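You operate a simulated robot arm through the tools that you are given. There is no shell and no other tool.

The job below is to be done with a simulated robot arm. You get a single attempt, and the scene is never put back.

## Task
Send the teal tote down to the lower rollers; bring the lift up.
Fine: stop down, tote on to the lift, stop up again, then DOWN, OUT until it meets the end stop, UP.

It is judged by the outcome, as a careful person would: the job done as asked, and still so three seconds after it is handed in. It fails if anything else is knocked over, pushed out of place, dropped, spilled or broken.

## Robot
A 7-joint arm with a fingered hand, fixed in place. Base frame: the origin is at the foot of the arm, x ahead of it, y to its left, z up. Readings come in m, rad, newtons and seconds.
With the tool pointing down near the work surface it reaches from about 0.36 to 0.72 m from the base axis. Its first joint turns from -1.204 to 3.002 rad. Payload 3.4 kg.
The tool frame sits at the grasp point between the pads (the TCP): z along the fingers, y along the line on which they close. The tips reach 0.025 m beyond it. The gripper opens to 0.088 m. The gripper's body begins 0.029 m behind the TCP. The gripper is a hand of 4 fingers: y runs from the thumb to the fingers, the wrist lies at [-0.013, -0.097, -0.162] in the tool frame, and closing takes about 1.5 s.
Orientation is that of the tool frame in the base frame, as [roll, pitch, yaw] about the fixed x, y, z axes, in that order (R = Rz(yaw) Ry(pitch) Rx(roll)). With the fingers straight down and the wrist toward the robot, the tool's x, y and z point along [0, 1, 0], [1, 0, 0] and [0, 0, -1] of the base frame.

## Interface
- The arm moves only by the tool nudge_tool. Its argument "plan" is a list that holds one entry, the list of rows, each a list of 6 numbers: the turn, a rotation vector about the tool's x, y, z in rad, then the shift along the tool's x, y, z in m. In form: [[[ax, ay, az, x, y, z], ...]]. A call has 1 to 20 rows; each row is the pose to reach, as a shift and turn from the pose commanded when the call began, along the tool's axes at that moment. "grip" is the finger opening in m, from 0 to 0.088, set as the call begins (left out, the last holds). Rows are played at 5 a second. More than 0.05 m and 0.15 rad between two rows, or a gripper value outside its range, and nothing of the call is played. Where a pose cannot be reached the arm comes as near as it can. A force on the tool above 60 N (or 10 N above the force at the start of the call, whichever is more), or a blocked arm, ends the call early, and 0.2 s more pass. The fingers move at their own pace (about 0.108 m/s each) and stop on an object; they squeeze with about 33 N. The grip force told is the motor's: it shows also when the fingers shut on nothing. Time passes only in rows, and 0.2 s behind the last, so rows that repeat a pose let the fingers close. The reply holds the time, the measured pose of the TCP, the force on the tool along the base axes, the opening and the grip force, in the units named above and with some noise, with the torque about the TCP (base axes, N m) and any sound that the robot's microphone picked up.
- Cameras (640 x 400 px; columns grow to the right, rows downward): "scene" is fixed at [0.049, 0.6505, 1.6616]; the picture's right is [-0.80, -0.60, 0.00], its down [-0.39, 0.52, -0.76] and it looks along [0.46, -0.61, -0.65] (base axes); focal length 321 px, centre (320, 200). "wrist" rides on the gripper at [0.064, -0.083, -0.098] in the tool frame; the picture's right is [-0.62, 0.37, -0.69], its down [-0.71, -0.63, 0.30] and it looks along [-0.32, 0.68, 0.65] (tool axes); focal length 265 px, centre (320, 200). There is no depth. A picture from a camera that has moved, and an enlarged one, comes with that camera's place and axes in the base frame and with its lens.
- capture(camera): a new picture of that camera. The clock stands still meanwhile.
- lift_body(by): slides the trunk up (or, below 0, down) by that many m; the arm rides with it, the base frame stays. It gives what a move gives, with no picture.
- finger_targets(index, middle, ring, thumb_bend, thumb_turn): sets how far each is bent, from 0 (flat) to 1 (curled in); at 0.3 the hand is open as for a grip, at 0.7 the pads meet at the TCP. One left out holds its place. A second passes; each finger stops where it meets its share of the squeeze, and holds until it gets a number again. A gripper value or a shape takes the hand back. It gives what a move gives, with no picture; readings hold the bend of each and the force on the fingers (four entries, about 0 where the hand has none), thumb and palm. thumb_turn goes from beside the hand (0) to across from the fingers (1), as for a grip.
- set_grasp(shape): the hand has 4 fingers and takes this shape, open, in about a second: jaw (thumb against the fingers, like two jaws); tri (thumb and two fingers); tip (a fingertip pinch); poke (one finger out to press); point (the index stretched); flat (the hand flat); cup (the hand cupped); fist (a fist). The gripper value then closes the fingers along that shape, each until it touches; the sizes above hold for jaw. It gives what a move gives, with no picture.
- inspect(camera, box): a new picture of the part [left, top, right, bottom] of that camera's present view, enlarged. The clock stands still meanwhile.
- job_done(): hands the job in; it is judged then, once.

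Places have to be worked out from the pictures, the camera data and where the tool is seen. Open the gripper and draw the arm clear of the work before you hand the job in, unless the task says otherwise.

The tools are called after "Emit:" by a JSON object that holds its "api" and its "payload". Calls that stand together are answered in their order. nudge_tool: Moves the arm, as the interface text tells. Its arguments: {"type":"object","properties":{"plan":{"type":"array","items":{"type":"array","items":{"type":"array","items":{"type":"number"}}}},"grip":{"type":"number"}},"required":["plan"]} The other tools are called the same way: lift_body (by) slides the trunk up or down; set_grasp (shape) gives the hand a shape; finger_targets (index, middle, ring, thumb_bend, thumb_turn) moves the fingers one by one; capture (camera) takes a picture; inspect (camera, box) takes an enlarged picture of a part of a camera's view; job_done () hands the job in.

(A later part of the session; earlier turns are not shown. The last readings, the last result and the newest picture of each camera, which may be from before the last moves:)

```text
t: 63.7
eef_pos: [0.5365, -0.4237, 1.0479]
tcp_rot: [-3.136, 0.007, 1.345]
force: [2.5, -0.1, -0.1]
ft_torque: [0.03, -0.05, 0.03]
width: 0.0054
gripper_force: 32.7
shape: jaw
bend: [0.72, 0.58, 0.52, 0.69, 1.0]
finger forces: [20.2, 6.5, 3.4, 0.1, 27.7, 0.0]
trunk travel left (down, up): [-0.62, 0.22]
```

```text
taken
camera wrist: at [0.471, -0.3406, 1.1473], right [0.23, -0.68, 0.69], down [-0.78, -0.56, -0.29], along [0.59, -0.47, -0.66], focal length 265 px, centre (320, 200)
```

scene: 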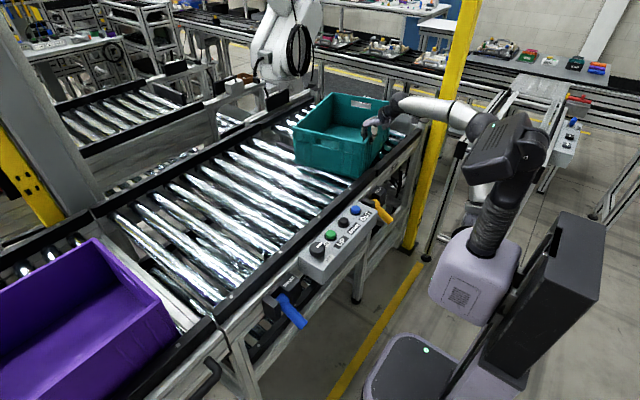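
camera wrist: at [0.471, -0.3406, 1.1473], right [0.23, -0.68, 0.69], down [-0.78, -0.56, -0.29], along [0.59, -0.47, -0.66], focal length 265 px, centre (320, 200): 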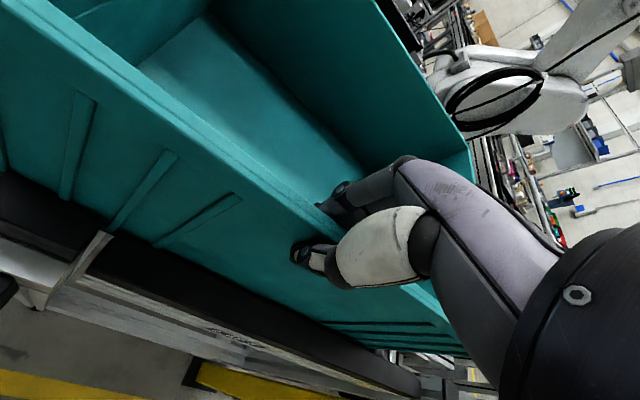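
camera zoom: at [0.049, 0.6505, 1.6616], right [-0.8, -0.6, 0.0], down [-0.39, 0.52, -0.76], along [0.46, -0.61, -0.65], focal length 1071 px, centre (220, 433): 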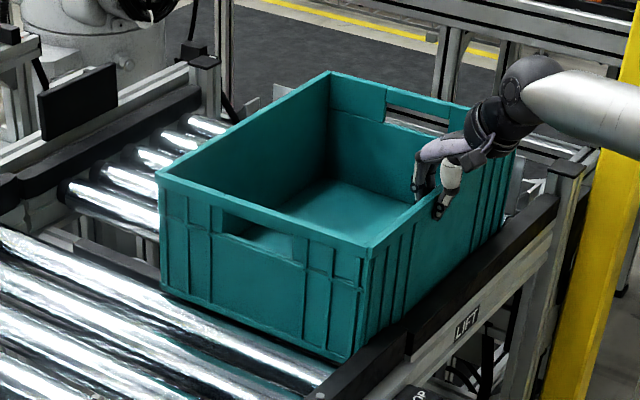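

The tote is straight again, with both +y corners at y about −0.25 and the wall along the rail. I draw it 0.05 m further with a slight −x bias so it stays against the rail.

Emit:
{"api": "nudge_tool", "payload": {"plan": [[[0, 0, 0, -0.0009, -0.0039, 0], [0, 0, 0, -0.0107, -0.0017, 0], [0, 0, 0, -0.0204, 0.0006, 0], [0, 0, 0, -0.0302, 0.0028, 0], [0, 0, 0, -0.0399, 0.005, 0], [0, 0, 0, -0.0496, 0.0073, 0], [0, 0, 0, -0.0496, 0.0073, 0]]]}}

Emit:
{"api": "inspect", "payload": {"camera": "scene", "box": [270, 70, 430, 190]}}

```text
t: 65.3
eef_pos: [0.534, -0.4737, 1.049]
tcp_rot: [-3.134, 0.008, 1.346]
force: [8.8, 3.4, 0.2]
ft_torque: [0.01, -0.21, 0.19]
width: 0.0055
gripper_force: 33.2
shape: jaw
bend: [0.72, 0.58, 0.52, 0.69, 1.0]
finger forces: [21.0, 8.8, 4.8, 0.0, 26.7, 0.0]
trunk travel left (down, up): [-0.62, 0.22]
```

```text
3.33 times, centred on (350, 130) of scene
camera zoom: at [0.049, 0.6505, 1.6616], right [-0.8, -0.6, 0.0], down [-0.39, 0.52, -0.76], along [0.46, -0.61, -0.65], focal length 1071 px, centre (220, 433)
```

zoom: 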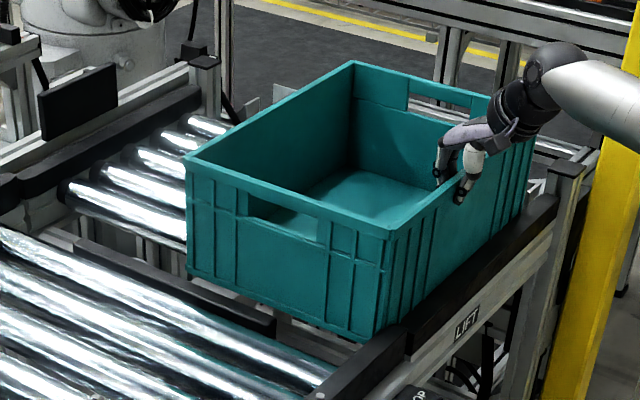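

It follows, still square, with the +y end now near y −0.30. The lowered stop blade is visible as a dark bar at y about −0.295. I continue another 0.045 m toward the lift's end plate.

Emit:
{"api": "nudge_tool", "payload": {"plan": [[[0, 0, 0, -0.0098, 0.0022, 0], [0, 0, 0, -0.0195, 0.0045, 0], [0, 0, 0, -0.0293, 0.0067, 0], [0, 0, 0, -0.0366, 0.0084, 0], [0, 0, 0, -0.0439, 0.01, 0], [0, 0, 0, -0.0439, 0.01, 0]]]}}

Emit:
{"api": "inspect", "payload": {"camera": "scene", "box": [270, 70, 430, 190]}}

Emit:
{"api": "capture", "payload": {"camera": "wrist"}}

```text
t: 66.7
eef_pos: [0.5335, -0.5191, 1.0495]
tcp_rot: [-3.132, 0.009, 1.343]
force: [5.5, 2.2, 0.0]
ft_torque: [0.07, -0.12, 0.13]
width: 0.005
gripper_force: 33.2
shape: jaw
bend: [0.72, 0.58, 0.52, 0.69, 1.0]
finger forces: [19.9, 8.3, 4.4, 0.0, 27.0, 0.0]
trunk travel left (down, up): [-0.62, 0.22]
```

```text
3.33 times, centred on (350, 130) of scene
camera zoom: at [0.049, 0.6505, 1.6616], right [-0.8, -0.6, 0.0], down [-0.39, 0.52, -0.76], along [0.46, -0.61, -0.65], focal length 1071 px, centre (220, 433)
```

zoom: 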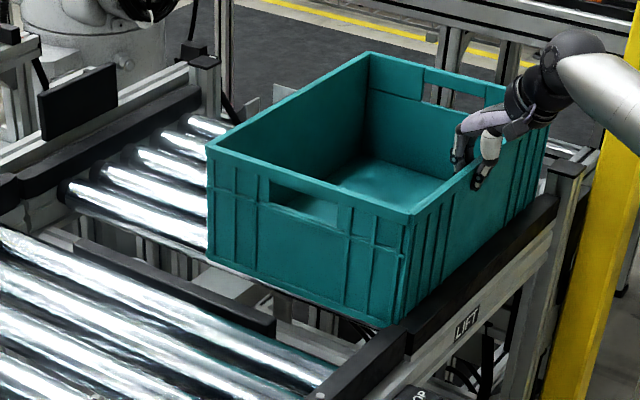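

```text
taken
camera wrist: at [0.4678, -0.4353, 1.1474], right [0.23, -0.68, 0.69], down [-0.78, -0.56, -0.29], along [0.59, -0.47, -0.66], focal length 265 px, centre (320, 200)
```

wrist: 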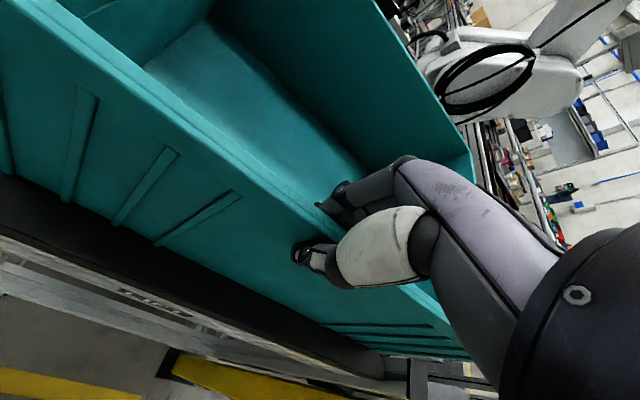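

Tote +y end is near y −0.347. I continue gently until it meets the lift's end plate, up to 30 mm, watching the y force.

Emit:
{"api": "nudge_tool", "payload": {"plan": [[[0, 0, 0, -0.0073, 0.0017, 0], [0, 0, 0, -0.0146, 0.0034, 0], [0, 0, 0, -0.022, 0.005, 0], [0, 0, 0, -0.022, 0.005, 0]]]}}

Emit:
{"api": "inspect", "payload": {"camera": "scene", "box": [270, 70, 430, 190]}}

```text
t: 67.7
eef_pos: [0.535, -0.5402, 1.0502]
tcp_rot: [-3.131, 0.007, 1.346]
force: [5.7, 1.3, 0.7]
ft_torque: [0.04, -0.17, 0.11]
width: 0.0052
gripper_force: 32.7
shape: jaw
bend: [0.72, 0.58, 0.52, 0.69, 1.0]
finger forces: [20.0, 8.4, 4.5, 0.1, 26.6, 0.0]
trunk travel left (down, up): [-0.62, 0.22]
```

```text
3.33 times, centred on (350, 130) of scene
camera zoom: at [0.049, 0.6505, 1.6616], right [-0.8, -0.6, 0.0], down [-0.39, 0.52, -0.76], along [0.46, -0.61, -0.65], focal length 1071 px, centre (220, 433)
```

zoom: 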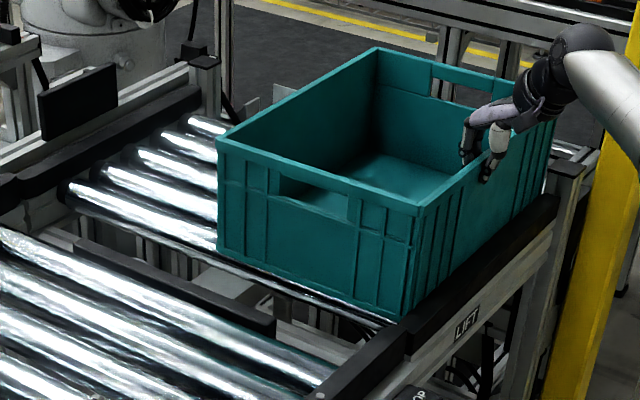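

Still rolling freely (y force about 1 N), with the first lift roller now showing behind the tote. I go on another 20 mm to find the end plate.

Emit:
{"api": "nudge_tool", "payload": {"plan": [[[0, 0, 0, -0.0049, 0.0011, 0], [0, 0, 0, -0.0098, 0.0022, 0], [0, 0, 0, -0.0146, 0.0034, 0], [0, 0, 0, -0.0195, 0.0045, 0], [0, 0, 0, -0.0195, 0.0045, 0]]]}}

Emit:
{"api": "inspect", "payload": {"camera": "scene", "box": [270, 70, 430, 190]}}

Emit:
{"api": "capture", "payload": {"camera": "wrist"}}

```text
t: 68.9
eef_pos: [0.5318, -0.5577, 1.0488]
tcp_rot: [-3.132, 0.007, 1.345]
force: [12.2, 1.9, 0.6]
ft_torque: [0.0, -0.32, 0.16]
width: 0.0056
gripper_force: 32.6
shape: jaw
bend: [0.72, 0.57, 0.51, 0.7, 1.0]
finger forces: [22.3, 10.4, 5.3, 0.1, 25.5, 0.0]
out of reach, approached as far as the arm can: row 4, 5
trunk travel left (down, up): [-0.62, 0.22]
```

```text
3.33 times, centred on (350, 130) of scene
camera zoom: at [0.049, 0.6505, 1.6616], right [-0.8, -0.6, 0.0], down [-0.39, 0.52, -0.76], along [0.46, -0.61, -0.65], focal length 1071 px, centre (220, 433)
```

zoom: 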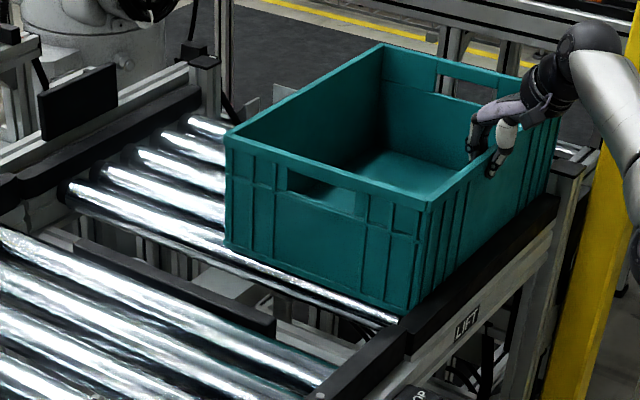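

```text
taken
camera wrist: at [0.4662, -0.4747, 1.1469], right [0.23, -0.68, 0.7], down [-0.78, -0.56, -0.29], along [0.59, -0.47, -0.66], focal length 265 px, centre (320, 200)
```

wrist: 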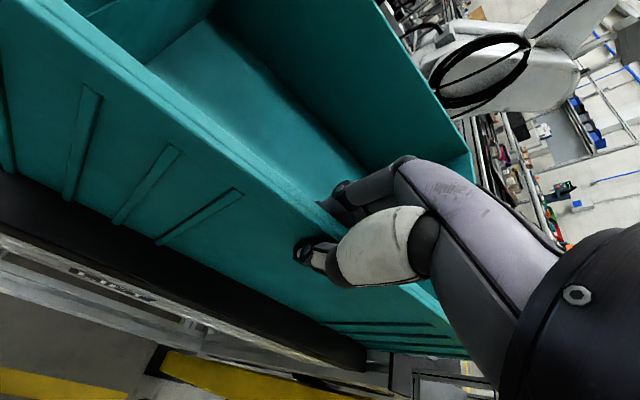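

The arm is at its reach limit. The tote now spans about y −0.386 to −0.774, on the lift rollers and clear of the stop blade (−0.295). I open the hand and rise straight up by trunk to look.

Emit:
{"api": "nudge_tool", "payload": {"plan": [[[0, 0, 0, 0, 0, 0], [0, 0, 0, 0, 0, 0], [0, 0, 0, 0, 0, 0], [0, 0, 0, 0, 0, 0], [0, 0, 0, 0, 0, 0], [0, 0, 0, 0, 0, 0], [0, 0, 0, 0, 0, 0]]], "grip": 0.088}}

Emit:
{"api": "lift_body", "payload": {"by": 0.1}}

Emit:
{"api": "capture", "payload": {"camera": "wrist"}}

Emit:
{"api": "inspect", "payload": {"camera": "scene", "box": [270, 70, 430, 190]}}

```text
t: 70.5
eef_pos: [0.5284, -0.5583, 1.0491]
tcp_rot: [-3.134, 0.007, 1.345]
force: [-0.9, 0.7, 0.5]
ft_torque: [-0.01, -0.01, -0.02]
width: 0.0874
gripper_force: 0.0
shape: jaw
bend: [0.3, 0.3, 0.3, 0.3, 0.98]
finger forces: [0.1, 0.1, 0.0, 0.1, 0.0, 0.0]
trunk travel left (down, up): [-0.62, 0.22]
```

```text
t: 71.8
eef_pos: [0.5283, -0.5583, 1.1496]
tcp_rot: [-3.135, 0.008, 1.346]
force: [0.1, 0.0, -0.2]
ft_torque: [-0.02, -0.01, -0.01]
width: 0.0874
gripper_force: 0.1
shape: jaw
bend: [0.3, 0.3, 0.3, 0.3, 0.98]
finger forces: [0.0, 0.1, 0.0, 0.1, 0.0, 0.0]
trunk travel left (down, up): [-0.72, 0.12]
```

```text
taken
camera wrist: at [0.4629, -0.4756, 1.2474], right [0.23, -0.68, 0.69], down [-0.78, -0.56, -0.3], along [0.59, -0.47, -0.66], focal length 265 px, centre (320, 200)
```

wrist: 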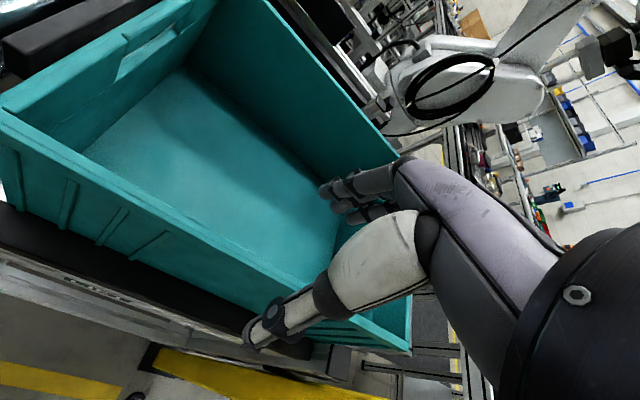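

```text
3.33 times, centred on (350, 130) of scene
camera zoom: at [0.049, 0.6505, 1.6616], right [-0.8, -0.6, 0.0], down [-0.39, 0.52, -0.76], along [0.46, -0.61, -0.65], focal length 1071 px, centre (220, 433)
```

zoom: 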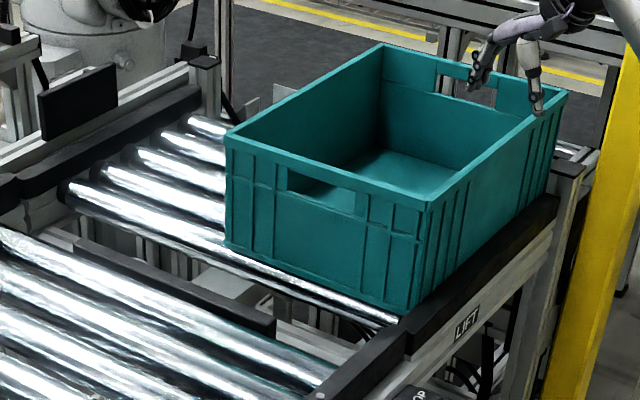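

The tote sits square on the lift with its +y end near y −0.386, well past the blade. Next I raise the stop, so I bring the hand back at height toward the lever, to about (0.43, −0.35, 1.15).

Emit:
{"api": "nudge_tool", "payload": {"plan": [[[0, 0, 0, 0, -0.03, 0], [0, 0, 0, 0.01, -0.06, 0], [0, 0, 0, 0.035, -0.085, 0], [0, 0, 0, 0.07, -0.105, 0], [0, 0, 0, 0.105, -0.12, 0], [0, 0, 0, 0.14, -0.135, 0], [0, 0, 0, 0.17, -0.142, 0], [0, 0, 0, 0.181, -0.142, 0], [0, 0, 0, 0.181, -0.142, 0]]]}}

Emit:
{"api": "capture", "payload": {"camera": "scene"}}

```text
t: 73.8
eef_pos: [0.4308, -0.3539, 1.138]
tcp_rot: [-3.115, -0.016, 1.34]
force: [-0.9, 0.3, 0.3]
ft_torque: [0.02, -0.02, 0.03]
width: 0.0875
gripper_force: 0.1
shape: jaw
bend: [0.3, 0.3, 0.3, 0.3, 0.98]
finger forces: [0.1, 0.0, 0.1, 0.0, 0.1, 0.1]
trunk travel left (down, up): [-0.72, 0.12]
```

```text
taken
```

scene: 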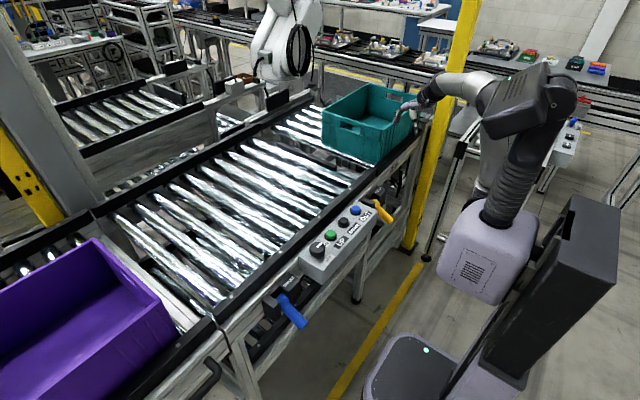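

The path is clear. I turn the hand to the lever-pinching orientation (yaw 0) while moving to above the lever near (0.41, −0.24).

Emit:
{"api": "nudge_tool", "payload": {"plan": [[[0, 0, 0.135, 0.01, -0.004, 0], [0, 0, 0.27, 0.02, -0.009, 0], [0, 0, 0.405, 0.03, -0.013, 0], [0, 0, 0.54, 0.04, -0.018, 0], [0, 0, 0.675, 0.051, -0.022, 0], [0, 0, 0.81, 0.061, -0.027, 0], [0, 0, 0.945, 0.072, -0.031, 0], [0, 0, 1.08, 0.082, -0.036, 0], [0, 0, 1.215, 0.092, -0.04, 0], [0, 0, 1.34, 0.1024, -0.0447, 0], [0, 0, 1.34, 0.1024, -0.0447, 0]]]}}

Emit:
{"api": "capture", "payload": {"camera": "wrist"}}

Emit:
{"api": "capture", "payload": {"camera": "scene"}}

```text
t: 74.5
eef_pos: [0.4195, -0.3484, 1.1078]
tcp_rot: [-3.027, -0.14, 1.03]
force: [0.1, -0.6, 0.3]
ft_torque: [-0.02, 0.0, 0.01]
width: 0.0879
gripper_force: 0.1
shape: jaw
bend: [0.3, 0.3, 0.3, 0.3, 0.98]
finger forces: [0.1, 0.0, 0.2, 0.0, 0.0, 0.0]
trunk travel left (down, up): [-0.72, 0.12]
stopped in row 3: the arm was blocked; the commanded pose is now the measured one
```

```text
taken
camera wrist: at [0.3839, -0.2683, 1.2231], right [0.02, -0.83, 0.55], down [-0.91, -0.24, -0.33], along [0.41, -0.5, -0.77], focal length 265 px, centre (320, 200)
```

wrist: 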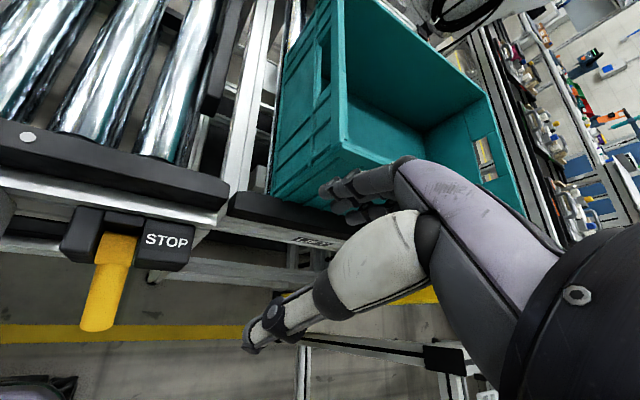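

```text
taken
```

scene: 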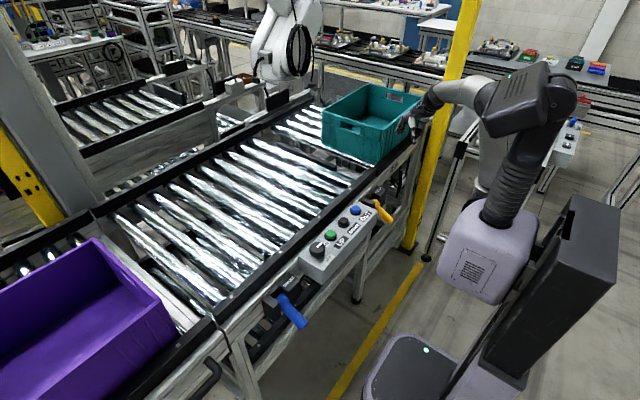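

The arm was blocked by its own limits while turning at this height (no contact). As at the very start, I raise the hand relative to the trunk first. I level it, go up 0.16 m, and then turn.

Emit:
{"api": "nudge_tool", "payload": {"plan": [[[-0.0184, -0.0313, -0.0603, 0.0057, -0.0016, -0.0315], [-0.0368, -0.0626, -0.1206, 0.0114, -0.0031, -0.0631], [-0.0551, -0.0938, -0.1808, 0.017, -0.0047, -0.0946], [-0.0735, -0.1251, -0.2411, 0.0227, -0.0062, -0.1262], [-0.0919, -0.1564, -0.3014, 0.0284, -0.0078, -0.1577], [-0.0919, -0.1564, -0.3014, 0.0284, -0.0078, -0.1577]]]}}

```text
t: 75.9
eef_pos: [0.4312, -0.3563, 1.256]
tcp_rot: [-3.121, -0.037, 1.334]
force: [0.8, 0.8, 0.2]
ft_torque: [0.03, 0.02, 0.0]
width: 0.0876
gripper_force: 0.0
shape: jaw
bend: [0.3, 0.3, 0.3, 0.3, 0.98]
finger forces: [0.1, 0.1, 0.1, 0.0, 0.0, 0.0]
trunk travel left (down, up): [-0.72, 0.12]
```

Now at relative height similar to the first successful turn. I rotate to yaw 0 while moving to about (0.41, −0.24).

Emit:
{"api": "nudge_tool", "payload": {"plan": [[[0, 0, 0.12, 0.0, 0.0, 0], [0, 0, 0.24, 0.01, -0.004, 0], [0, 0, 0.36, 0.02, -0.008, 0], [0, 0, 0.48, 0.03, -0.013, 0], [0, 0, 0.6, 0.04, -0.017, 0], [0, 0, 0.72, 0.05, -0.022, 0], [0, 0, 0.84, 0.06, -0.026, 0], [0, 0, 0.96, 0.07, -0.03, 0], [0, 0, 1.08, 0.08, -0.035, 0], [0, 0, 1.2, 0.09, -0.039, 0], [0, 0, 1.334, 0.1, -0.0464, 0], [0, 0, 1.334, 0.107, -0.0464, 0], [0, 0, 1.334, 0.107, -0.0464, 0]]]}}

Emit:
{"api": "capture", "payload": {"camera": "wrist"}}

```text
t: 76.6
eef_pos: [0.4257, -0.367, 1.2298]
tcp_rot: [-3.04, -0.136, 1.002]
force: [0.0, 0.0, -0.6]
ft_torque: [0.01, 0.03, 0.01]
width: 0.0876
gripper_force: 0.1
shape: jaw
bend: [0.3, 0.3, 0.3, 0.3, 0.98]
finger forces: [0.0, 0.0, 0.0, 0.0, 0.0, 0.1]
trunk travel left (down, up): [-0.72, 0.12]
stopped in row 3: the arm was blocked; the commanded pose is now the measured one
```

```text
taken
camera wrist: at [0.3915, -0.2863, 1.3438], right [-0.01, -0.83, 0.56], down [-0.92, -0.21, -0.33], along [0.4, -0.52, -0.76], focal length 265 px, centre (320, 200)
```

wrist: 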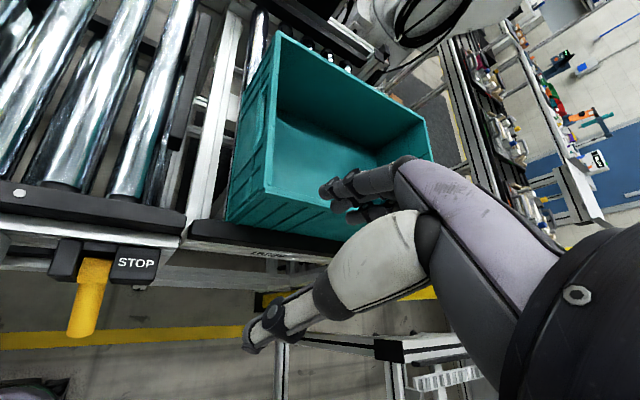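

Blocked again at the same turn. I look at the arm's posture to see what it is running into.

Emit:
{"api": "inspect", "payload": {"camera": "scene", "box": [380, 20, 640, 260]}}

```text
1.67 times, centred on (510, 140) of scene
camera zoom: at [0.049, 0.6505, 1.6616], right [-0.8, -0.6, 0.0], down [-0.39, 0.52, -0.76], along [0.46, -0.61, -0.65], focal length 535 px, centre (3, 300)
```

zoom: 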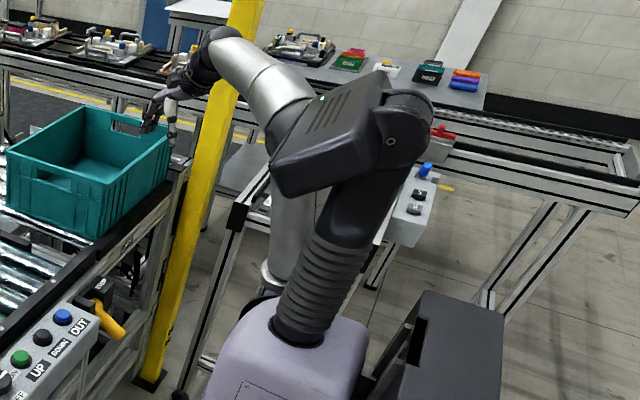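

The elbow is folded up beside the head, so the turn drives it into the head. I level the hand again, raise the trunk and then lower the arm. That brings the elbow forward and below the head before I try the turn.

Emit:
{"api": "nudge_tool", "payload": {"plan": [[[-0.02, -0.035, -0.08, 0, 0, 0], [-0.04, -0.07, -0.16, 0, 0, 0], [-0.065, -0.11, -0.24, 0, 0, 0], [-0.09, -0.152, -0.328, 0.0, 0, 0], [-0.09, -0.152, -0.328, 0.0, 0, 0]]]}}

Emit:
{"api": "lift_body", "payload": {"by": 0.12}}

```text
t: 77.8
eef_pos: [0.4261, -0.3702, 1.2216]
tcp_rot: [-3.138, -0.01, 1.334]
force: [0.2, 0.4, -0.2]
ft_torque: [0.02, 0.05, -0.01]
width: 0.0879
gripper_force: 0.0
shape: jaw
bend: [0.3, 0.3, 0.3, 0.3, 0.98]
finger forces: [0.0, 0.0, 0.0, 0.0, 0.0, 0.1]
trunk travel left (down, up): [-0.72, 0.12]
```

```text
t: 79.3
eef_pos: [0.4275, -0.3709, 1.3412]
tcp_rot: [-3.137, -0.009, 1.334]
force: [0.4, -0.7, -0.3]
ft_torque: [0.01, 0.03, 0.03]
width: 0.0878
gripper_force: 0.2
shape: jaw
bend: [0.3, 0.3, 0.3, 0.3, 0.98]
finger forces: [0.0, 0.1, 0.1, 0.0, 0.0, 0.0]
trunk travel left (down, up): [-0.84, 0.0]
```

Level at [0.4275, −0.371, 1.341] with the trunk at the top. I lower the arm straight down to about z 1.08, beside the lift rail, watching for any limit.

Emit:
{"api": "nudge_tool", "payload": {"plan": [[[0, 0, 0, 0, 0, 0.04], [0, 0, 0, 0, 0, 0.08], [0, 0, 0, 0, 0, 0.12], [0, 0, 0, 0, 0, 0.16], [0, 0, 0, 0, 0, 0.2], [0, 0, 0, 0, 0, 0.24], [0, 0, 0, 0, 0, 0.26], [0, 0, 0, 0, 0, 0.26]]]}}

Emit:
{"api": "capture", "payload": {"camera": "scene"}}

```text
t: 81.1
eef_pos: [0.43, -0.3659, 1.0915]
tcp_rot: [3.125, 0.007, 1.337]
force: [0.1, 0.0, 0.7]
ft_torque: [0.02, -0.01, 0.01]
width: 0.0875
gripper_force: 0.1
shape: jaw
bend: [0.3, 0.3, 0.3, 0.3, 0.98]
finger forces: [0.1, 0.0, 0.1, 0.0, 0.0, 0.0]
trunk travel left (down, up): [-0.84, 0.0]
```

```text
taken
```

scene: 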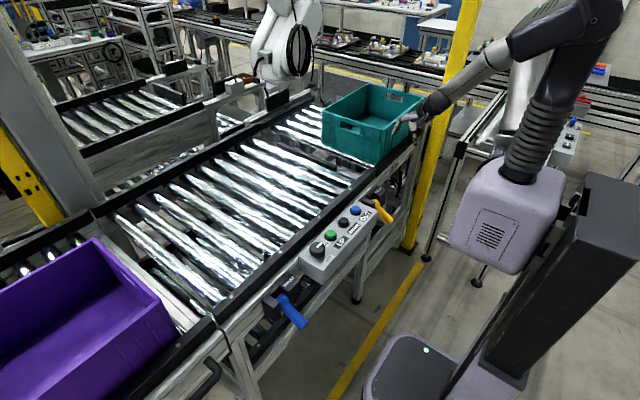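

The pose is still level at z 1.09. I try the turn in small steps, a third of it first, to see whether it goes freely now.

Emit:
{"api": "nudge_tool", "payload": {"plan": [[[0, 0, 0.1, 0, 0, 0], [0, 0, 0.2, 0, 0, 0], [0, 0, 0.3, 0, 0, 0], [0, 0, 0.4, 0, 0, 0], [0, 0, 0.4, 0, 0, 0]]]}}

Emit:
{"api": "inspect", "payload": {"camera": "scene", "box": [380, 0, 640, 240]}}

```text
t: 82.3
eef_pos: [0.4284, -0.3696, 1.0905]
tcp_rot: [3.125, -0.002, 0.936]
force: [-0.4, 0.3, 0.7]
ft_torque: [0.03, 0.01, 0.03]
width: 0.0875
gripper_force: 0.1
shape: jaw
bend: [0.3, 0.3, 0.3, 0.3, 0.98]
finger forces: [0.0, 0.0, 0.1, 0.1, 0.0, 0.0]
trunk travel left (down, up): [-0.84, 0.0]
```

```text
1.67 times, centred on (510, 120) of scene
camera zoom: at [0.049, 0.6505, 1.6616], right [-0.8, -0.6, 0.0], down [-0.39, 0.52, -0.76], along [0.46, -0.61, -0.65], focal length 535 px, centre (3, 333)
```

zoom: 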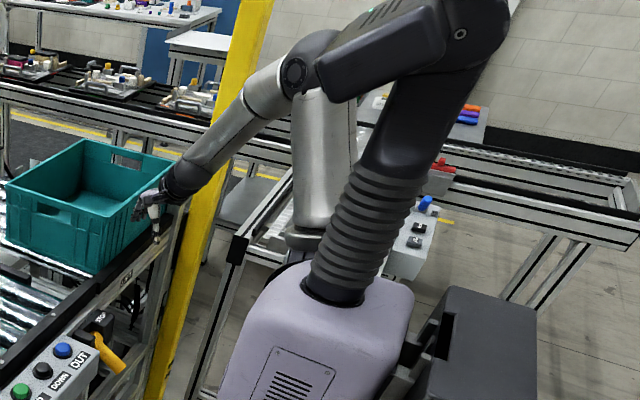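

That went freely: yaw is 0.936, still level, and the elbow is swinging clear of the head. I complete the turn to yaw 0.

Emit:
{"api": "nudge_tool", "payload": {"plan": [[[0, 0, 0.1, 0, 0, 0], [0, 0, 0.2, 0, 0, 0], [0, 0, 0.3, 0, 0, 0], [0, 0, 0.4, 0, 0, 0], [0, 0, 0.5, 0, 0, 0], [0, 0, 0.6, 0, 0, 0], [0, 0, 0.7, 0, 0, 0], [0, 0, 0.8, 0, 0, 0], [0, 0, 0.936, 0, 0, 0], [0, 0, 0.936, 0, 0, 0]]]}}

Emit:
{"api": "capture", "payload": {"camera": "scene"}}

```text
t: 84.5
eef_pos: [0.425, -0.3743, 1.0851]
tcp_rot: [-3.121, -0.012, -0.025]
force: [0.0, 0.1, 0.1]
ft_torque: [-0.03, -0.02, -0.01]
width: 0.0877
gripper_force: 0.0
shape: jaw
bend: [0.3, 0.3, 0.3, 0.3, 0.98]
finger forces: [0.0, 0.0, 0.0, 0.0, 0.1, 0.0]
trunk travel left (down, up): [-0.84, 0.0]
```

```text
taken
```

scene: 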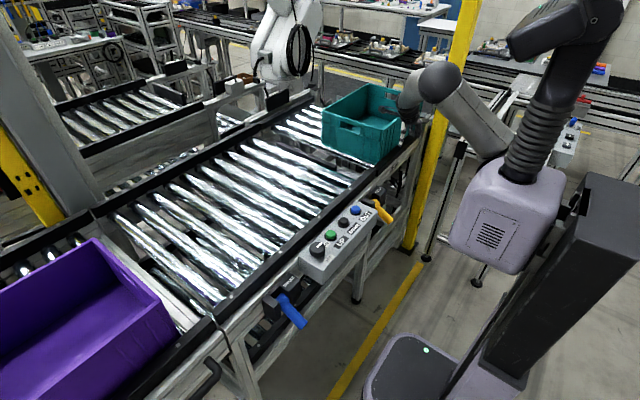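

Yaw is now about 0 with the elbow forward and clear. I shift over the lever to about (0.403, −0.238), staying at z 1.085.

Emit:
{"api": "nudge_tool", "payload": {"plan": [[[0, 0, 0, -0.005, -0.03, 0], [0, 0, 0, -0.01, -0.06, 0], [0, 0, 0, -0.015, -0.09, 0], [0, 0, -0.01, -0.02, -0.12, 0], [0, 0, -0.02, -0.024, -0.136, 0], [0, 0, -0.02, -0.024, -0.136, 0]]]}}

Emit:
{"api": "capture", "payload": {"camera": "wrist"}}

```text
t: 85.1
eef_pos: [0.3823, -0.3247, 1.0208]
tcp_rot: [-3.128, 0.185, -0.036]
force: [0.3, 0.5, -0.1]
ft_torque: [0.0, 0.04, -0.04]
width: 0.0876
gripper_force: 0.0
shape: jaw
bend: [0.3, 0.3, 0.3, 0.3, 0.98]
finger forces: [0.1, 0.1, 0.1, 0.1, 0.1, 0.1]
trunk travel left (down, up): [-0.84, 0.0]
stopped in row 2: the arm was blocked; the commanded pose is now the measured one
```

```text
taken
camera wrist: at [0.4657, -0.2441, 1.1067], right [-0.5, -0.36, 0.79], down [-0.73, 0.66, -0.16], along [-0.46, -0.66, -0.59], focal length 265 px, centre (320, 200)
```

wrist: 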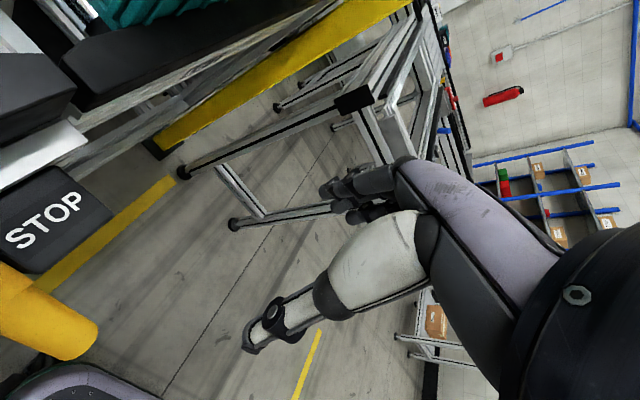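

The arm tracked badly there, probably near an awkward joint configuration that needs slower motion. I level the hand again slowly while rising back to z about 1.085.

Emit:
{"api": "nudge_tool", "payload": {"plan": [[[0, 0.023, 0, 0.001, 0, -0.0085], [0, 0.046, 0, 0.002, 0, -0.017], [0, 0.069, 0, 0.003, 0, -0.0255], [0, 0.092, 0, 0.004, 0, -0.034], [0, 0.115, 0, 0.005, 0, -0.0425], [0, 0.138, 0, 0.006, 0, -0.051], [0, 0.161, 0, 0.007, 0, -0.0595], [0, 0.185, 0, 0.0077, 0, -0.0676], [0, 0.185, 0, 0.0077, 0, -0.0676]]]}}

Emit:
{"api": "capture", "payload": {"camera": "scene"}}

```text
t: 87.1
eef_pos: [0.3967, -0.3304, 1.0789]
tcp_rot: [-3.092, 0.003, -0.065]
force: [0.9, -0.1, 0.1]
ft_torque: [0.01, 0.01, 0.01]
width: 0.0877
gripper_force: 0.0
shape: jaw
bend: [0.3, 0.3, 0.3, 0.3, 0.98]
finger forces: [0.0, 0.0, 0.0, 0.1, 0.0, 0.0]
trunk travel left (down, up): [-0.84, 0.0]
```

```text
taken
```

scene: 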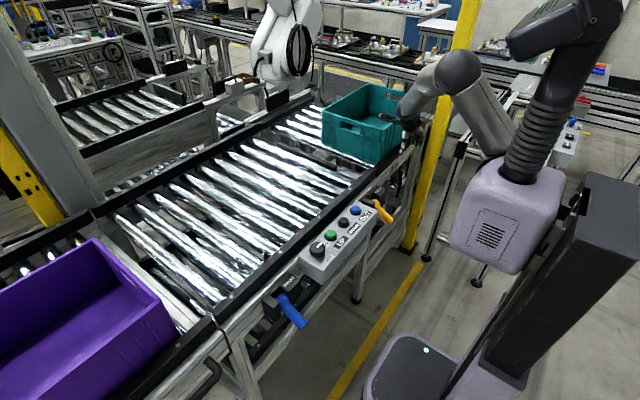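

Back near level at [0.397, −0.330, 1.079]. I move slowly (10 mm per row) toward y −0.24.

Emit:
{"api": "nudge_tool", "payload": {"plan": [[[0, 0, 0, 0, -0.01, 0], [0, 0, 0, 0, -0.02, 0], [0, 0, 0, 0, -0.03, 0], [0, 0, 0, 0, -0.04, 0], [0, 0, 0, 0, -0.05, 0], [0, 0, 0, 0, -0.06, 0], [0, 0, 0, 0, -0.07, 0], [0, 0, 0, 0, -0.08, 0], [0, 0, 0, 0, -0.09, 0], [0, 0, 0, 0, -0.09, 0]]]}}

Emit:
{"api": "capture", "payload": {"camera": "wrist"}}

```text
t: 89.3
eef_pos: [0.4052, -0.2366, 1.0854]
tcp_rot: [-3.105, -0.002, -0.051]
force: [0.4, 0.6, -0.2]
ft_torque: [-0.01, 0.02, -0.01]
width: 0.0874
gripper_force: 0.0
shape: jaw
bend: [0.3, 0.3, 0.3, 0.3, 0.98]
finger forces: [0.0, 0.0, 0.0, 0.1, 0.0, 0.0]
trunk travel left (down, up): [-0.84, 0.0]
```

```text
taken
camera wrist: at [0.4729, -0.1601, 1.1878], right [-0.64, -0.36, 0.68], down [-0.68, 0.68, -0.28], along [-0.36, -0.64, -0.68], focal length 265 px, centre (320, 200)
```

wrist: 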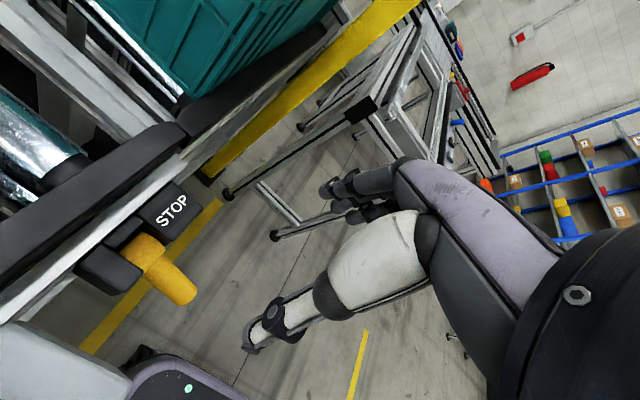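

Above the lever at [0.405, −0.237, 1.085]. I trim x to about 0.397 and lower the trunk 0.2 m, staying clear above the lever, then check alignment.

Emit:
{"api": "nudge_tool", "payload": {"plan": [[[0, 0, 0, -0.004, 0, 0], [0, 0, 0, -0.008, 0.001, 0], [0, 0, 0, -0.008, 0.001, 0]]]}}

Emit:
{"api": "lift_body", "payload": {"by": -0.2}}

Emit:
{"api": "capture", "payload": {"camera": "wrist"}}

Emit:
{"api": "inspect", "payload": {"camera": "scene", "box": [340, 120, 460, 240]}}

```text
t: 90.1
eef_pos: [0.3963, -0.2369, 1.086]
tcp_rot: [-3.106, -0.002, -0.047]
force: [0.4, -0.7, -0.1]
ft_torque: [-0.01, -0.03, 0.0]
width: 0.088
gripper_force: 0.1
shape: jaw
bend: [0.3, 0.3, 0.3, 0.3, 0.98]
finger forces: [0.0, 0.0, 0.0, 0.1, 0.1, 0.0]
trunk travel left (down, up): [-0.84, 0.0]
```

```text
t: 92.3
eef_pos: [0.3947, -0.2356, 0.8861]
tcp_rot: [-3.105, -0.002, -0.044]
force: [0.6, -0.3, 0.8]
ft_torque: [-0.02, 0.02, -0.01]
width: 0.0877
gripper_force: 0.1
shape: jaw
bend: [0.3, 0.3, 0.3, 0.3, 0.98]
finger forces: [0.0, 0.1, 0.1, 0.0, 0.0, 0.0]
trunk travel left (down, up): [-0.64, 0.2]
```

```text
taken
camera wrist: at [0.4636, -0.1576, 0.9876], right [-0.64, -0.37, 0.68], down [-0.69, 0.67, -0.28], along [-0.35, -0.65, -0.68], focal length 265 px, centre (320, 200)
```

wrist: 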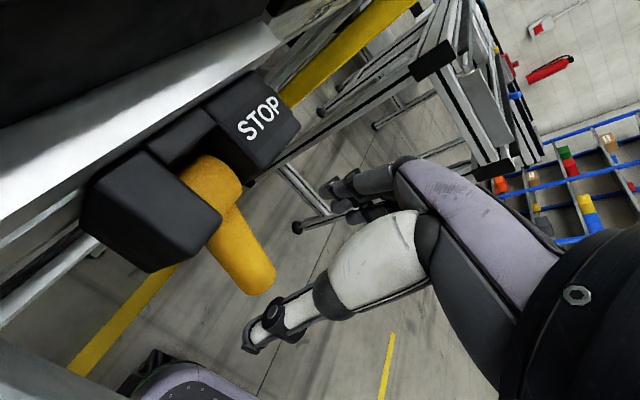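

```text
3.33 times, centred on (400, 180) of scene
camera zoom: at [0.049, 0.6505, 1.6616], right [-0.8, -0.6, 0.0], down [-0.39, 0.52, -0.76], along [0.46, -0.61, -0.65], focal length 1071 px, centre (53, 267)
```

zoom: 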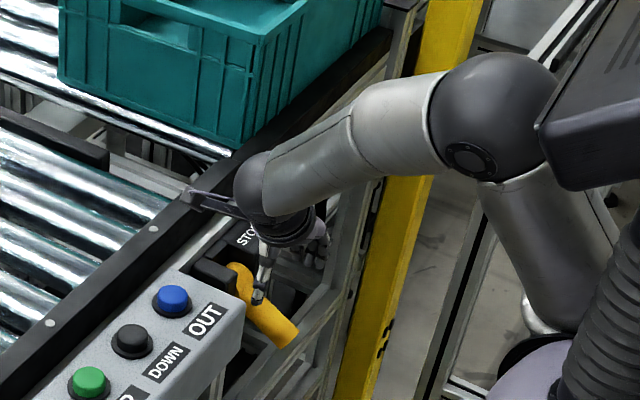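

Aligned over the lever. I lower the trunk another 0.085 m so the open hand straddles the lowered lever (TCP z about 0.80).

Emit:
{"api": "lift_body", "payload": {"by": -0.085}}

Emit:
{"api": "capture", "payload": {"camera": "wrist"}}

Emit:
{"api": "inspect", "payload": {"camera": "scene", "box": [340, 140, 440, 240]}}

```text
t: 93.5
eef_pos: [0.3956, -0.2376, 0.801]
tcp_rot: [-3.105, 0.0, -0.045]
force: [0.5, -2.4, 4.1]
ft_torque: [0.6, -0.13, -0.3]
width: 0.0876
gripper_force: 0.1
shape: jaw
bend: [0.3, 0.3, 0.3, 0.3, 0.98]
finger forces: [0.0, 0.0, 0.1, 0.0, 0.0, 0.1]
trunk travel left (down, up): [-0.555, 0.285]
```

```text
taken
camera wrist: at [0.4635, -0.1583, 0.9022], right [-0.64, -0.37, 0.68], down [-0.68, 0.67, -0.28], along [-0.35, -0.64, -0.68], focal length 265 px, centre (320, 200)
```

wrist: 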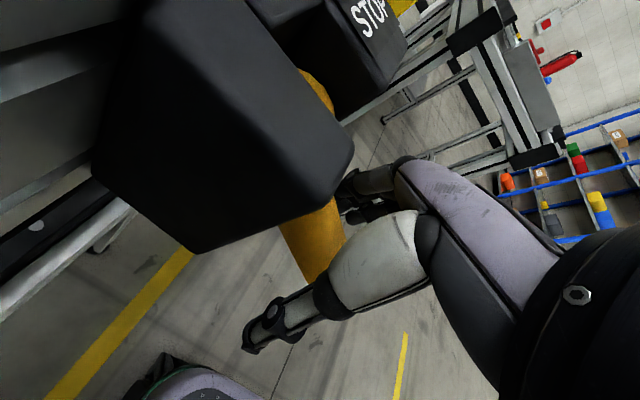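

```text
4.00 times, centred on (390, 190) of scene
camera zoom: at [0.049, 0.6505, 1.6616], right [-0.8, -0.6, 0.0], down [-0.39, 0.52, -0.76], along [0.46, -0.61, -0.65], focal length 1285 px, centre (40, 240)
```

zoom: 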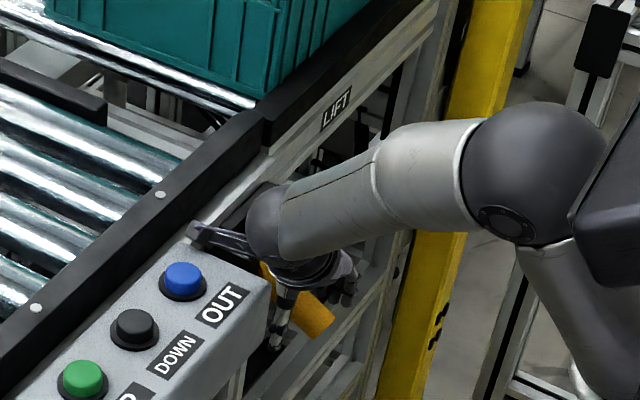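

A light contact (4 N, torque placing it near the console's end edge) shows the wrist bracket grazing the console. I rise 20 mm, shift 14 mm toward −y, and come back down.

Emit:
{"api": "nudge_tool", "payload": {"plan": [[[0, 0, 0, 0, 0, -0.01], [0, 0, 0, 0, 0, -0.02], [0, 0, 0, 0, 0.007, -0.02], [0, 0, 0, 0, 0.015, -0.02], [0, 0, 0, 0, 0.015, -0.01], [0, 0, 0, 0, 0.015, -0.002], [0, 0, 0, 0, 0.015, -0.002]]]}}

Emit:
{"api": "capture", "payload": {"camera": "wrist"}}

Emit:
{"api": "inspect", "payload": {"camera": "scene", "box": [340, 140, 440, 240]}}

```text
t: 95.1
eef_pos: [0.396, -0.2485, 0.8047]
tcp_rot: [-3.105, -0.011, -0.041]
force: [0.2, 0.5, 0.4]
ft_torque: [-0.02, 0.0, 0.03]
width: 0.0875
gripper_force: 0.2
shape: jaw
bend: [0.3, 0.3, 0.3, 0.3, 0.98]
finger forces: [0.0, 0.0, 0.0, 0.1, 0.1, 0.0]
trunk travel left (down, up): [-0.555, 0.285]
```

```text
taken
camera wrist: at [0.4628, -0.1712, 0.9069], right [-0.64, -0.37, 0.67], down [-0.68, 0.67, -0.29], along [-0.34, -0.65, -0.68], focal length 265 px, centre (320, 200)
```

wrist: 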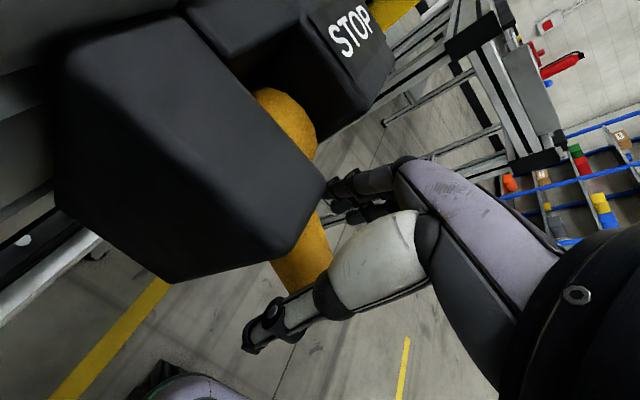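

```text
4.00 times, centred on (390, 190) of scene
camera zoom: at [0.049, 0.6505, 1.6616], right [-0.8, -0.6, 0.0], down [-0.39, 0.52, -0.76], along [0.46, -0.61, -0.65], focal length 1285 px, centre (40, 240)
```

zoom: 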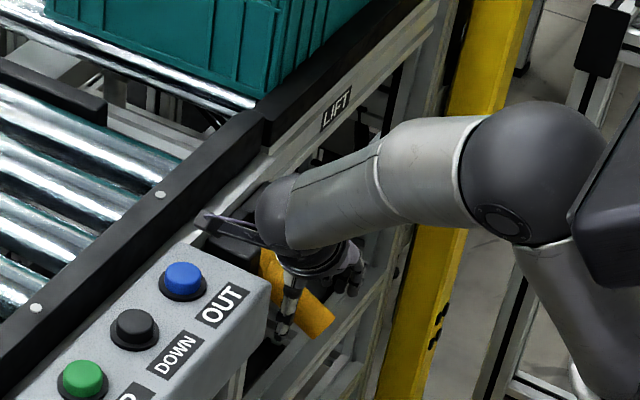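

Contact is gone. I close the hand around the lever.

Emit:
{"api": "nudge_tool", "payload": {"plan": [[[0, 0, 0, 0, 0, 0], [0, 0, 0, 0, 0, 0], [0, 0, 0, 0, 0, 0], [0, 0, 0, 0, 0, 0], [0, 0, 0, 0, 0, 0], [0, 0, 0, 0, 0, 0], [0, 0, 0, 0, 0, 0], [0, 0, 0, 0, 0, 0]]], "grip": 0.0}}

Emit:
{"api": "capture", "payload": {"camera": "wrist"}}

```text
t: 96.9
eef_pos: [0.3943, -0.2507, 0.8015]
tcp_rot: [-3.107, -0.002, -0.044]
force: [6.8, -0.9, 3.1]
ft_torque: [-0.07, -0.06, 0.16]
width: 0.0234
gripper_force: 33.2
shape: jaw
bend: [0.7, 0.65, 0.63, 0.71, 1.0]
finger forces: [15.2, 9.9, 5.5, 0.0, 28.8, 0.0]
trunk travel left (down, up): [-0.555, 0.285]
```

```text
taken
camera wrist: at [0.4634, -0.1725, 0.9035], right [-0.64, -0.37, 0.68], down [-0.69, 0.67, -0.28], along [-0.35, -0.65, -0.68], focal length 265 px, centre (320, 200)
```

wrist: 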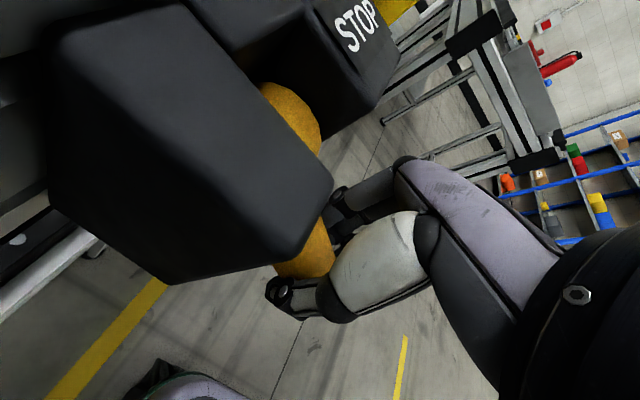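

Good grip all round the lever (width 0.0234). I raise it along the arc about the hub toward its upper position.

Emit:
{"api": "nudge_tool", "payload": {"plan": [[[0, 0, 0, -0.003, 0, -0.006], [0, 0, 0, -0.006, 0, -0.012], [0, 0, 0, -0.008, 0, -0.018], [0, 0, 0, -0.009, 0, -0.024], [0, 0, 0, -0.01, 0, -0.03], [0, 0, 0, -0.01, 0, -0.0365], [0, 0, 0, -0.01, 0, -0.043], [0, 0, 0, -0.009, 0, -0.049], [0, 0, 0, -0.008, 0, -0.055], [0, 0, 0, -0.006, 0, -0.061], [0, 0, 0, -0.006, 0, -0.061]]]}}

Emit:
{"api": "capture", "payload": {"camera": "wrist"}}

Emit:
{"api": "inspect", "payload": {"camera": "scene", "box": [340, 120, 440, 220]}}

```text
t: 99.3
eef_pos: [0.3888, -0.2482, 0.8616]
tcp_rot: [-3.117, 0.011, -0.034]
force: [-10.3, 16.5, -27.4]
ft_torque: [-0.25, 0.15, -0.03]
width: 0.0197
gripper_force: 32.9
shape: jaw
bend: [0.7, 0.72, 0.7, 0.74, 1.0]
finger forces: [20.4, 4.0, 0.0, 0.1, 35.0, 0.0]
trunk travel left (down, up): [-0.555, 0.285]
```

```text
taken
camera wrist: at [0.4564, -0.1694, 0.9607], right [-0.62, -0.36, 0.69], down [-0.7, 0.66, -0.28], along [-0.36, -0.66, -0.67], focal length 265 px, centre (320, 200)
```

wrist: 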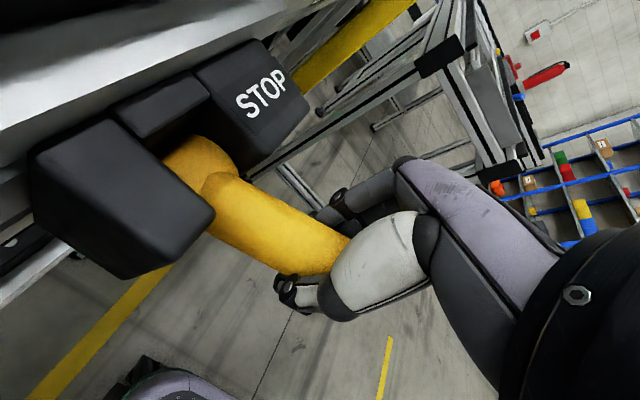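

```text
4.00 times, centred on (390, 170) of scene
camera zoom: at [0.049, 0.6505, 1.6616], right [-0.8, -0.6, 0.0], down [-0.39, 0.52, -0.76], along [0.46, -0.61, -0.65], focal length 1285 px, centre (40, 320)
```

zoom: 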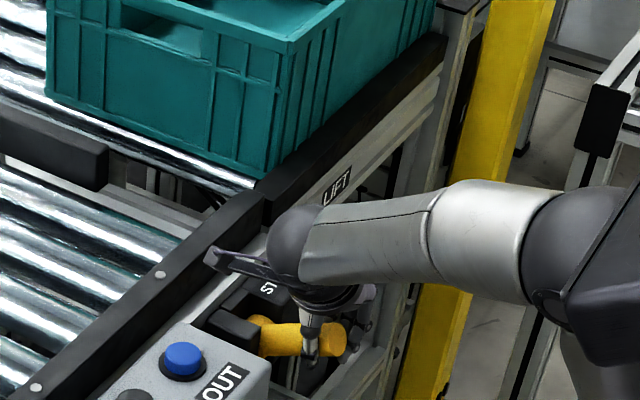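

The force reached −27 N in z at the top of the arc and the stop blade now stands up behind the tote. I ease off slightly, open the hand, and rise clear with the trunk.

Emit:
{"api": "nudge_tool", "payload": {"plan": [[[0, 0, 0, 0, 0, 0.003], [0, 0, 0, 0, 0, 0.003], [0, 0, 0, 0, 0, 0.003], [0, 0, 0, 0, 0, 0.003], [0, 0, 0, 0, 0, 0.003], [0, 0, 0, 0, 0, 0.003], [0, 0, 0, 0, 0, 0.003]]], "grip": 0.088}}

Emit:
{"api": "lift_body", "payload": {"by": 0.15}}

Emit:
{"api": "capture", "payload": {"camera": "wrist"}}

Emit:
{"api": "inspect", "payload": {"camera": "scene", "box": [270, 90, 450, 220]}}

```text
t: 100.9
eef_pos: [0.3895, -0.2518, 0.8612]
tcp_rot: [-3.12, -0.001, -0.037]
force: [-1.2, 0.1, -0.7]
ft_torque: [0.0, -0.01, 0.0]
width: 0.0878
gripper_force: 0.0
shape: jaw
bend: [0.3, 0.3, 0.3, 0.3, 0.98]
finger forces: [0.0, 0.0, 0.1, 0.0, 0.1, 0.1]
trunk travel left (down, up): [-0.555, 0.285]
```

```text
t: 102.7
eef_pos: [0.3886, -0.2517, 1.012]
tcp_rot: [-3.118, -0.003, -0.038]
force: [-0.4, 0.1, 0.4]
ft_torque: [-0.01, -0.02, 0.03]
width: 0.0877
gripper_force: 0.1
shape: jaw
bend: [0.3, 0.3, 0.3, 0.3, 0.98]
finger forces: [0.0, 0.1, 0.1, 0.1, 0.1, 0.0]
trunk travel left (down, up): [-0.705, 0.135]
```

```text
taken
camera wrist: at [0.4567, -0.172, 1.1127], right [-0.63, -0.36, 0.68], down [-0.69, 0.66, -0.29], along [-0.35, -0.66, -0.67], focal length 265 px, centre (320, 200)
```

wrist: 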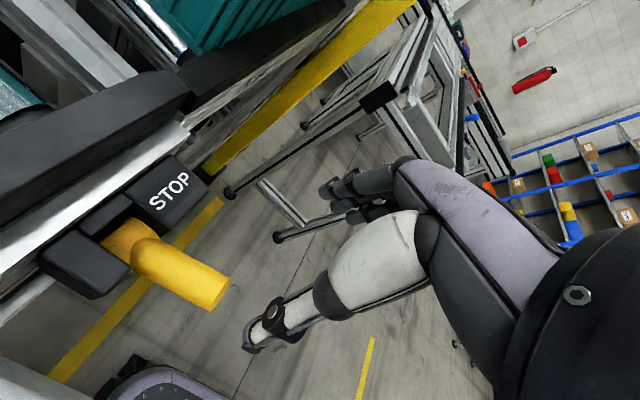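

```text
3.08 times, centred on (360, 155) of scene
camera zoom: at [0.049, 0.6505, 1.6616], right [-0.8, -0.6, 0.0], down [-0.39, 0.52, -0.76], along [0.46, -0.61, -0.65], focal length 988 px, centre (197, 338)
```

zoom: 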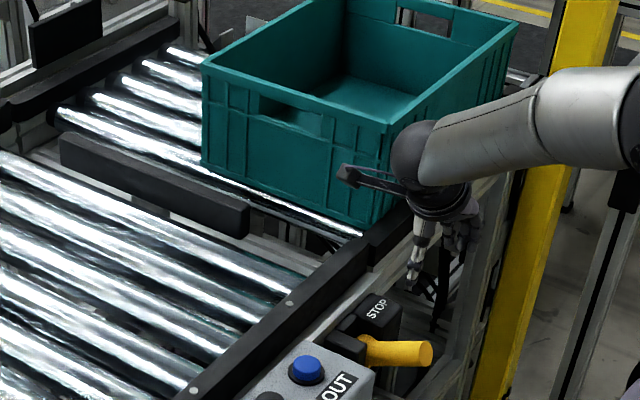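

The lever is back at its original raised position and the blade is up behind the tote. I raise the trunk and slowly turn the hand back toward the default orientation, for pressing buttons, keeping clear of everything.

Emit:
{"api": "lift_body", "payload": {"by": 0.1}}

Emit:
{"api": "nudge_tool", "payload": {"plan": [[[0, 0, -0.05, 0.003, 0, 0], [0, 0, -0.1, 0.006, 0, 0], [0, 0, -0.15, 0.009, 0, 0], [0, 0, -0.2, 0.012, 0, 0], [0, 0, -0.25, 0.015, 0, 0], [0, 0, -0.3, 0.018, 0, 0], [0, 0, -0.35, 0.021, 0, 0], [0, 0, -0.4, 0.024, 0, 0], [0, 0, -0.45, 0.027, 0, 0], [0, 0, -0.5, 0.03, 0, 0], [0, 0, -0.55, 0.033, 0, 0], [0, 0, -0.6, 0.036, 0, 0], [0, 0, -0.65, 0.039, 0, 0], [0, 0, -0.7, 0.042, 0, 0], [0, 0, -0.75, 0.045, 0, 0], [0, 0, -0.8, 0.048, 0, 0]]]}}

Emit:
{"api": "capture", "payload": {"camera": "scene"}}

```text
t: 104.0
eef_pos: [0.3906, -0.2511, 1.1125]
tcp_rot: [-3.119, -0.001, -0.035]
force: [0.0, 0.6, -0.7]
ft_torque: [0.01, -0.01, 0.02]
width: 0.0876
gripper_force: 0.0
shape: jaw
bend: [0.3, 0.3, 0.3, 0.3, 0.98]
finger forces: [0.0, 0.0, 0.0, 0.0, 0.0, 0.0]
trunk travel left (down, up): [-0.805, 0.035]
```

```text
t: 107.4
eef_pos: [0.4378, -0.2533, 1.1119]
tcp_rot: [-3.135, -0.004, 0.767]
force: [0.3, -0.2, 1.1]
ft_torque: [-0.01, 0.05, 0.01]
width: 0.0875
gripper_force: 0.0
shape: jaw
bend: [0.3, 0.3, 0.3, 0.3, 0.98]
finger forces: [0.1, 0.0, 0.1, 0.0, 0.0, 0.1]
trunk travel left (down, up): [-0.805, 0.035]
```

```text
taken
```

scene: 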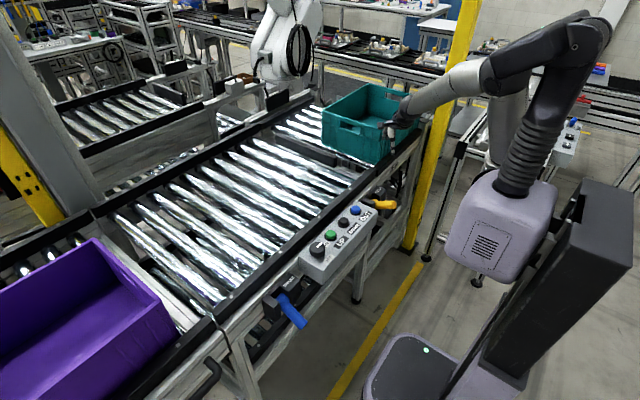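

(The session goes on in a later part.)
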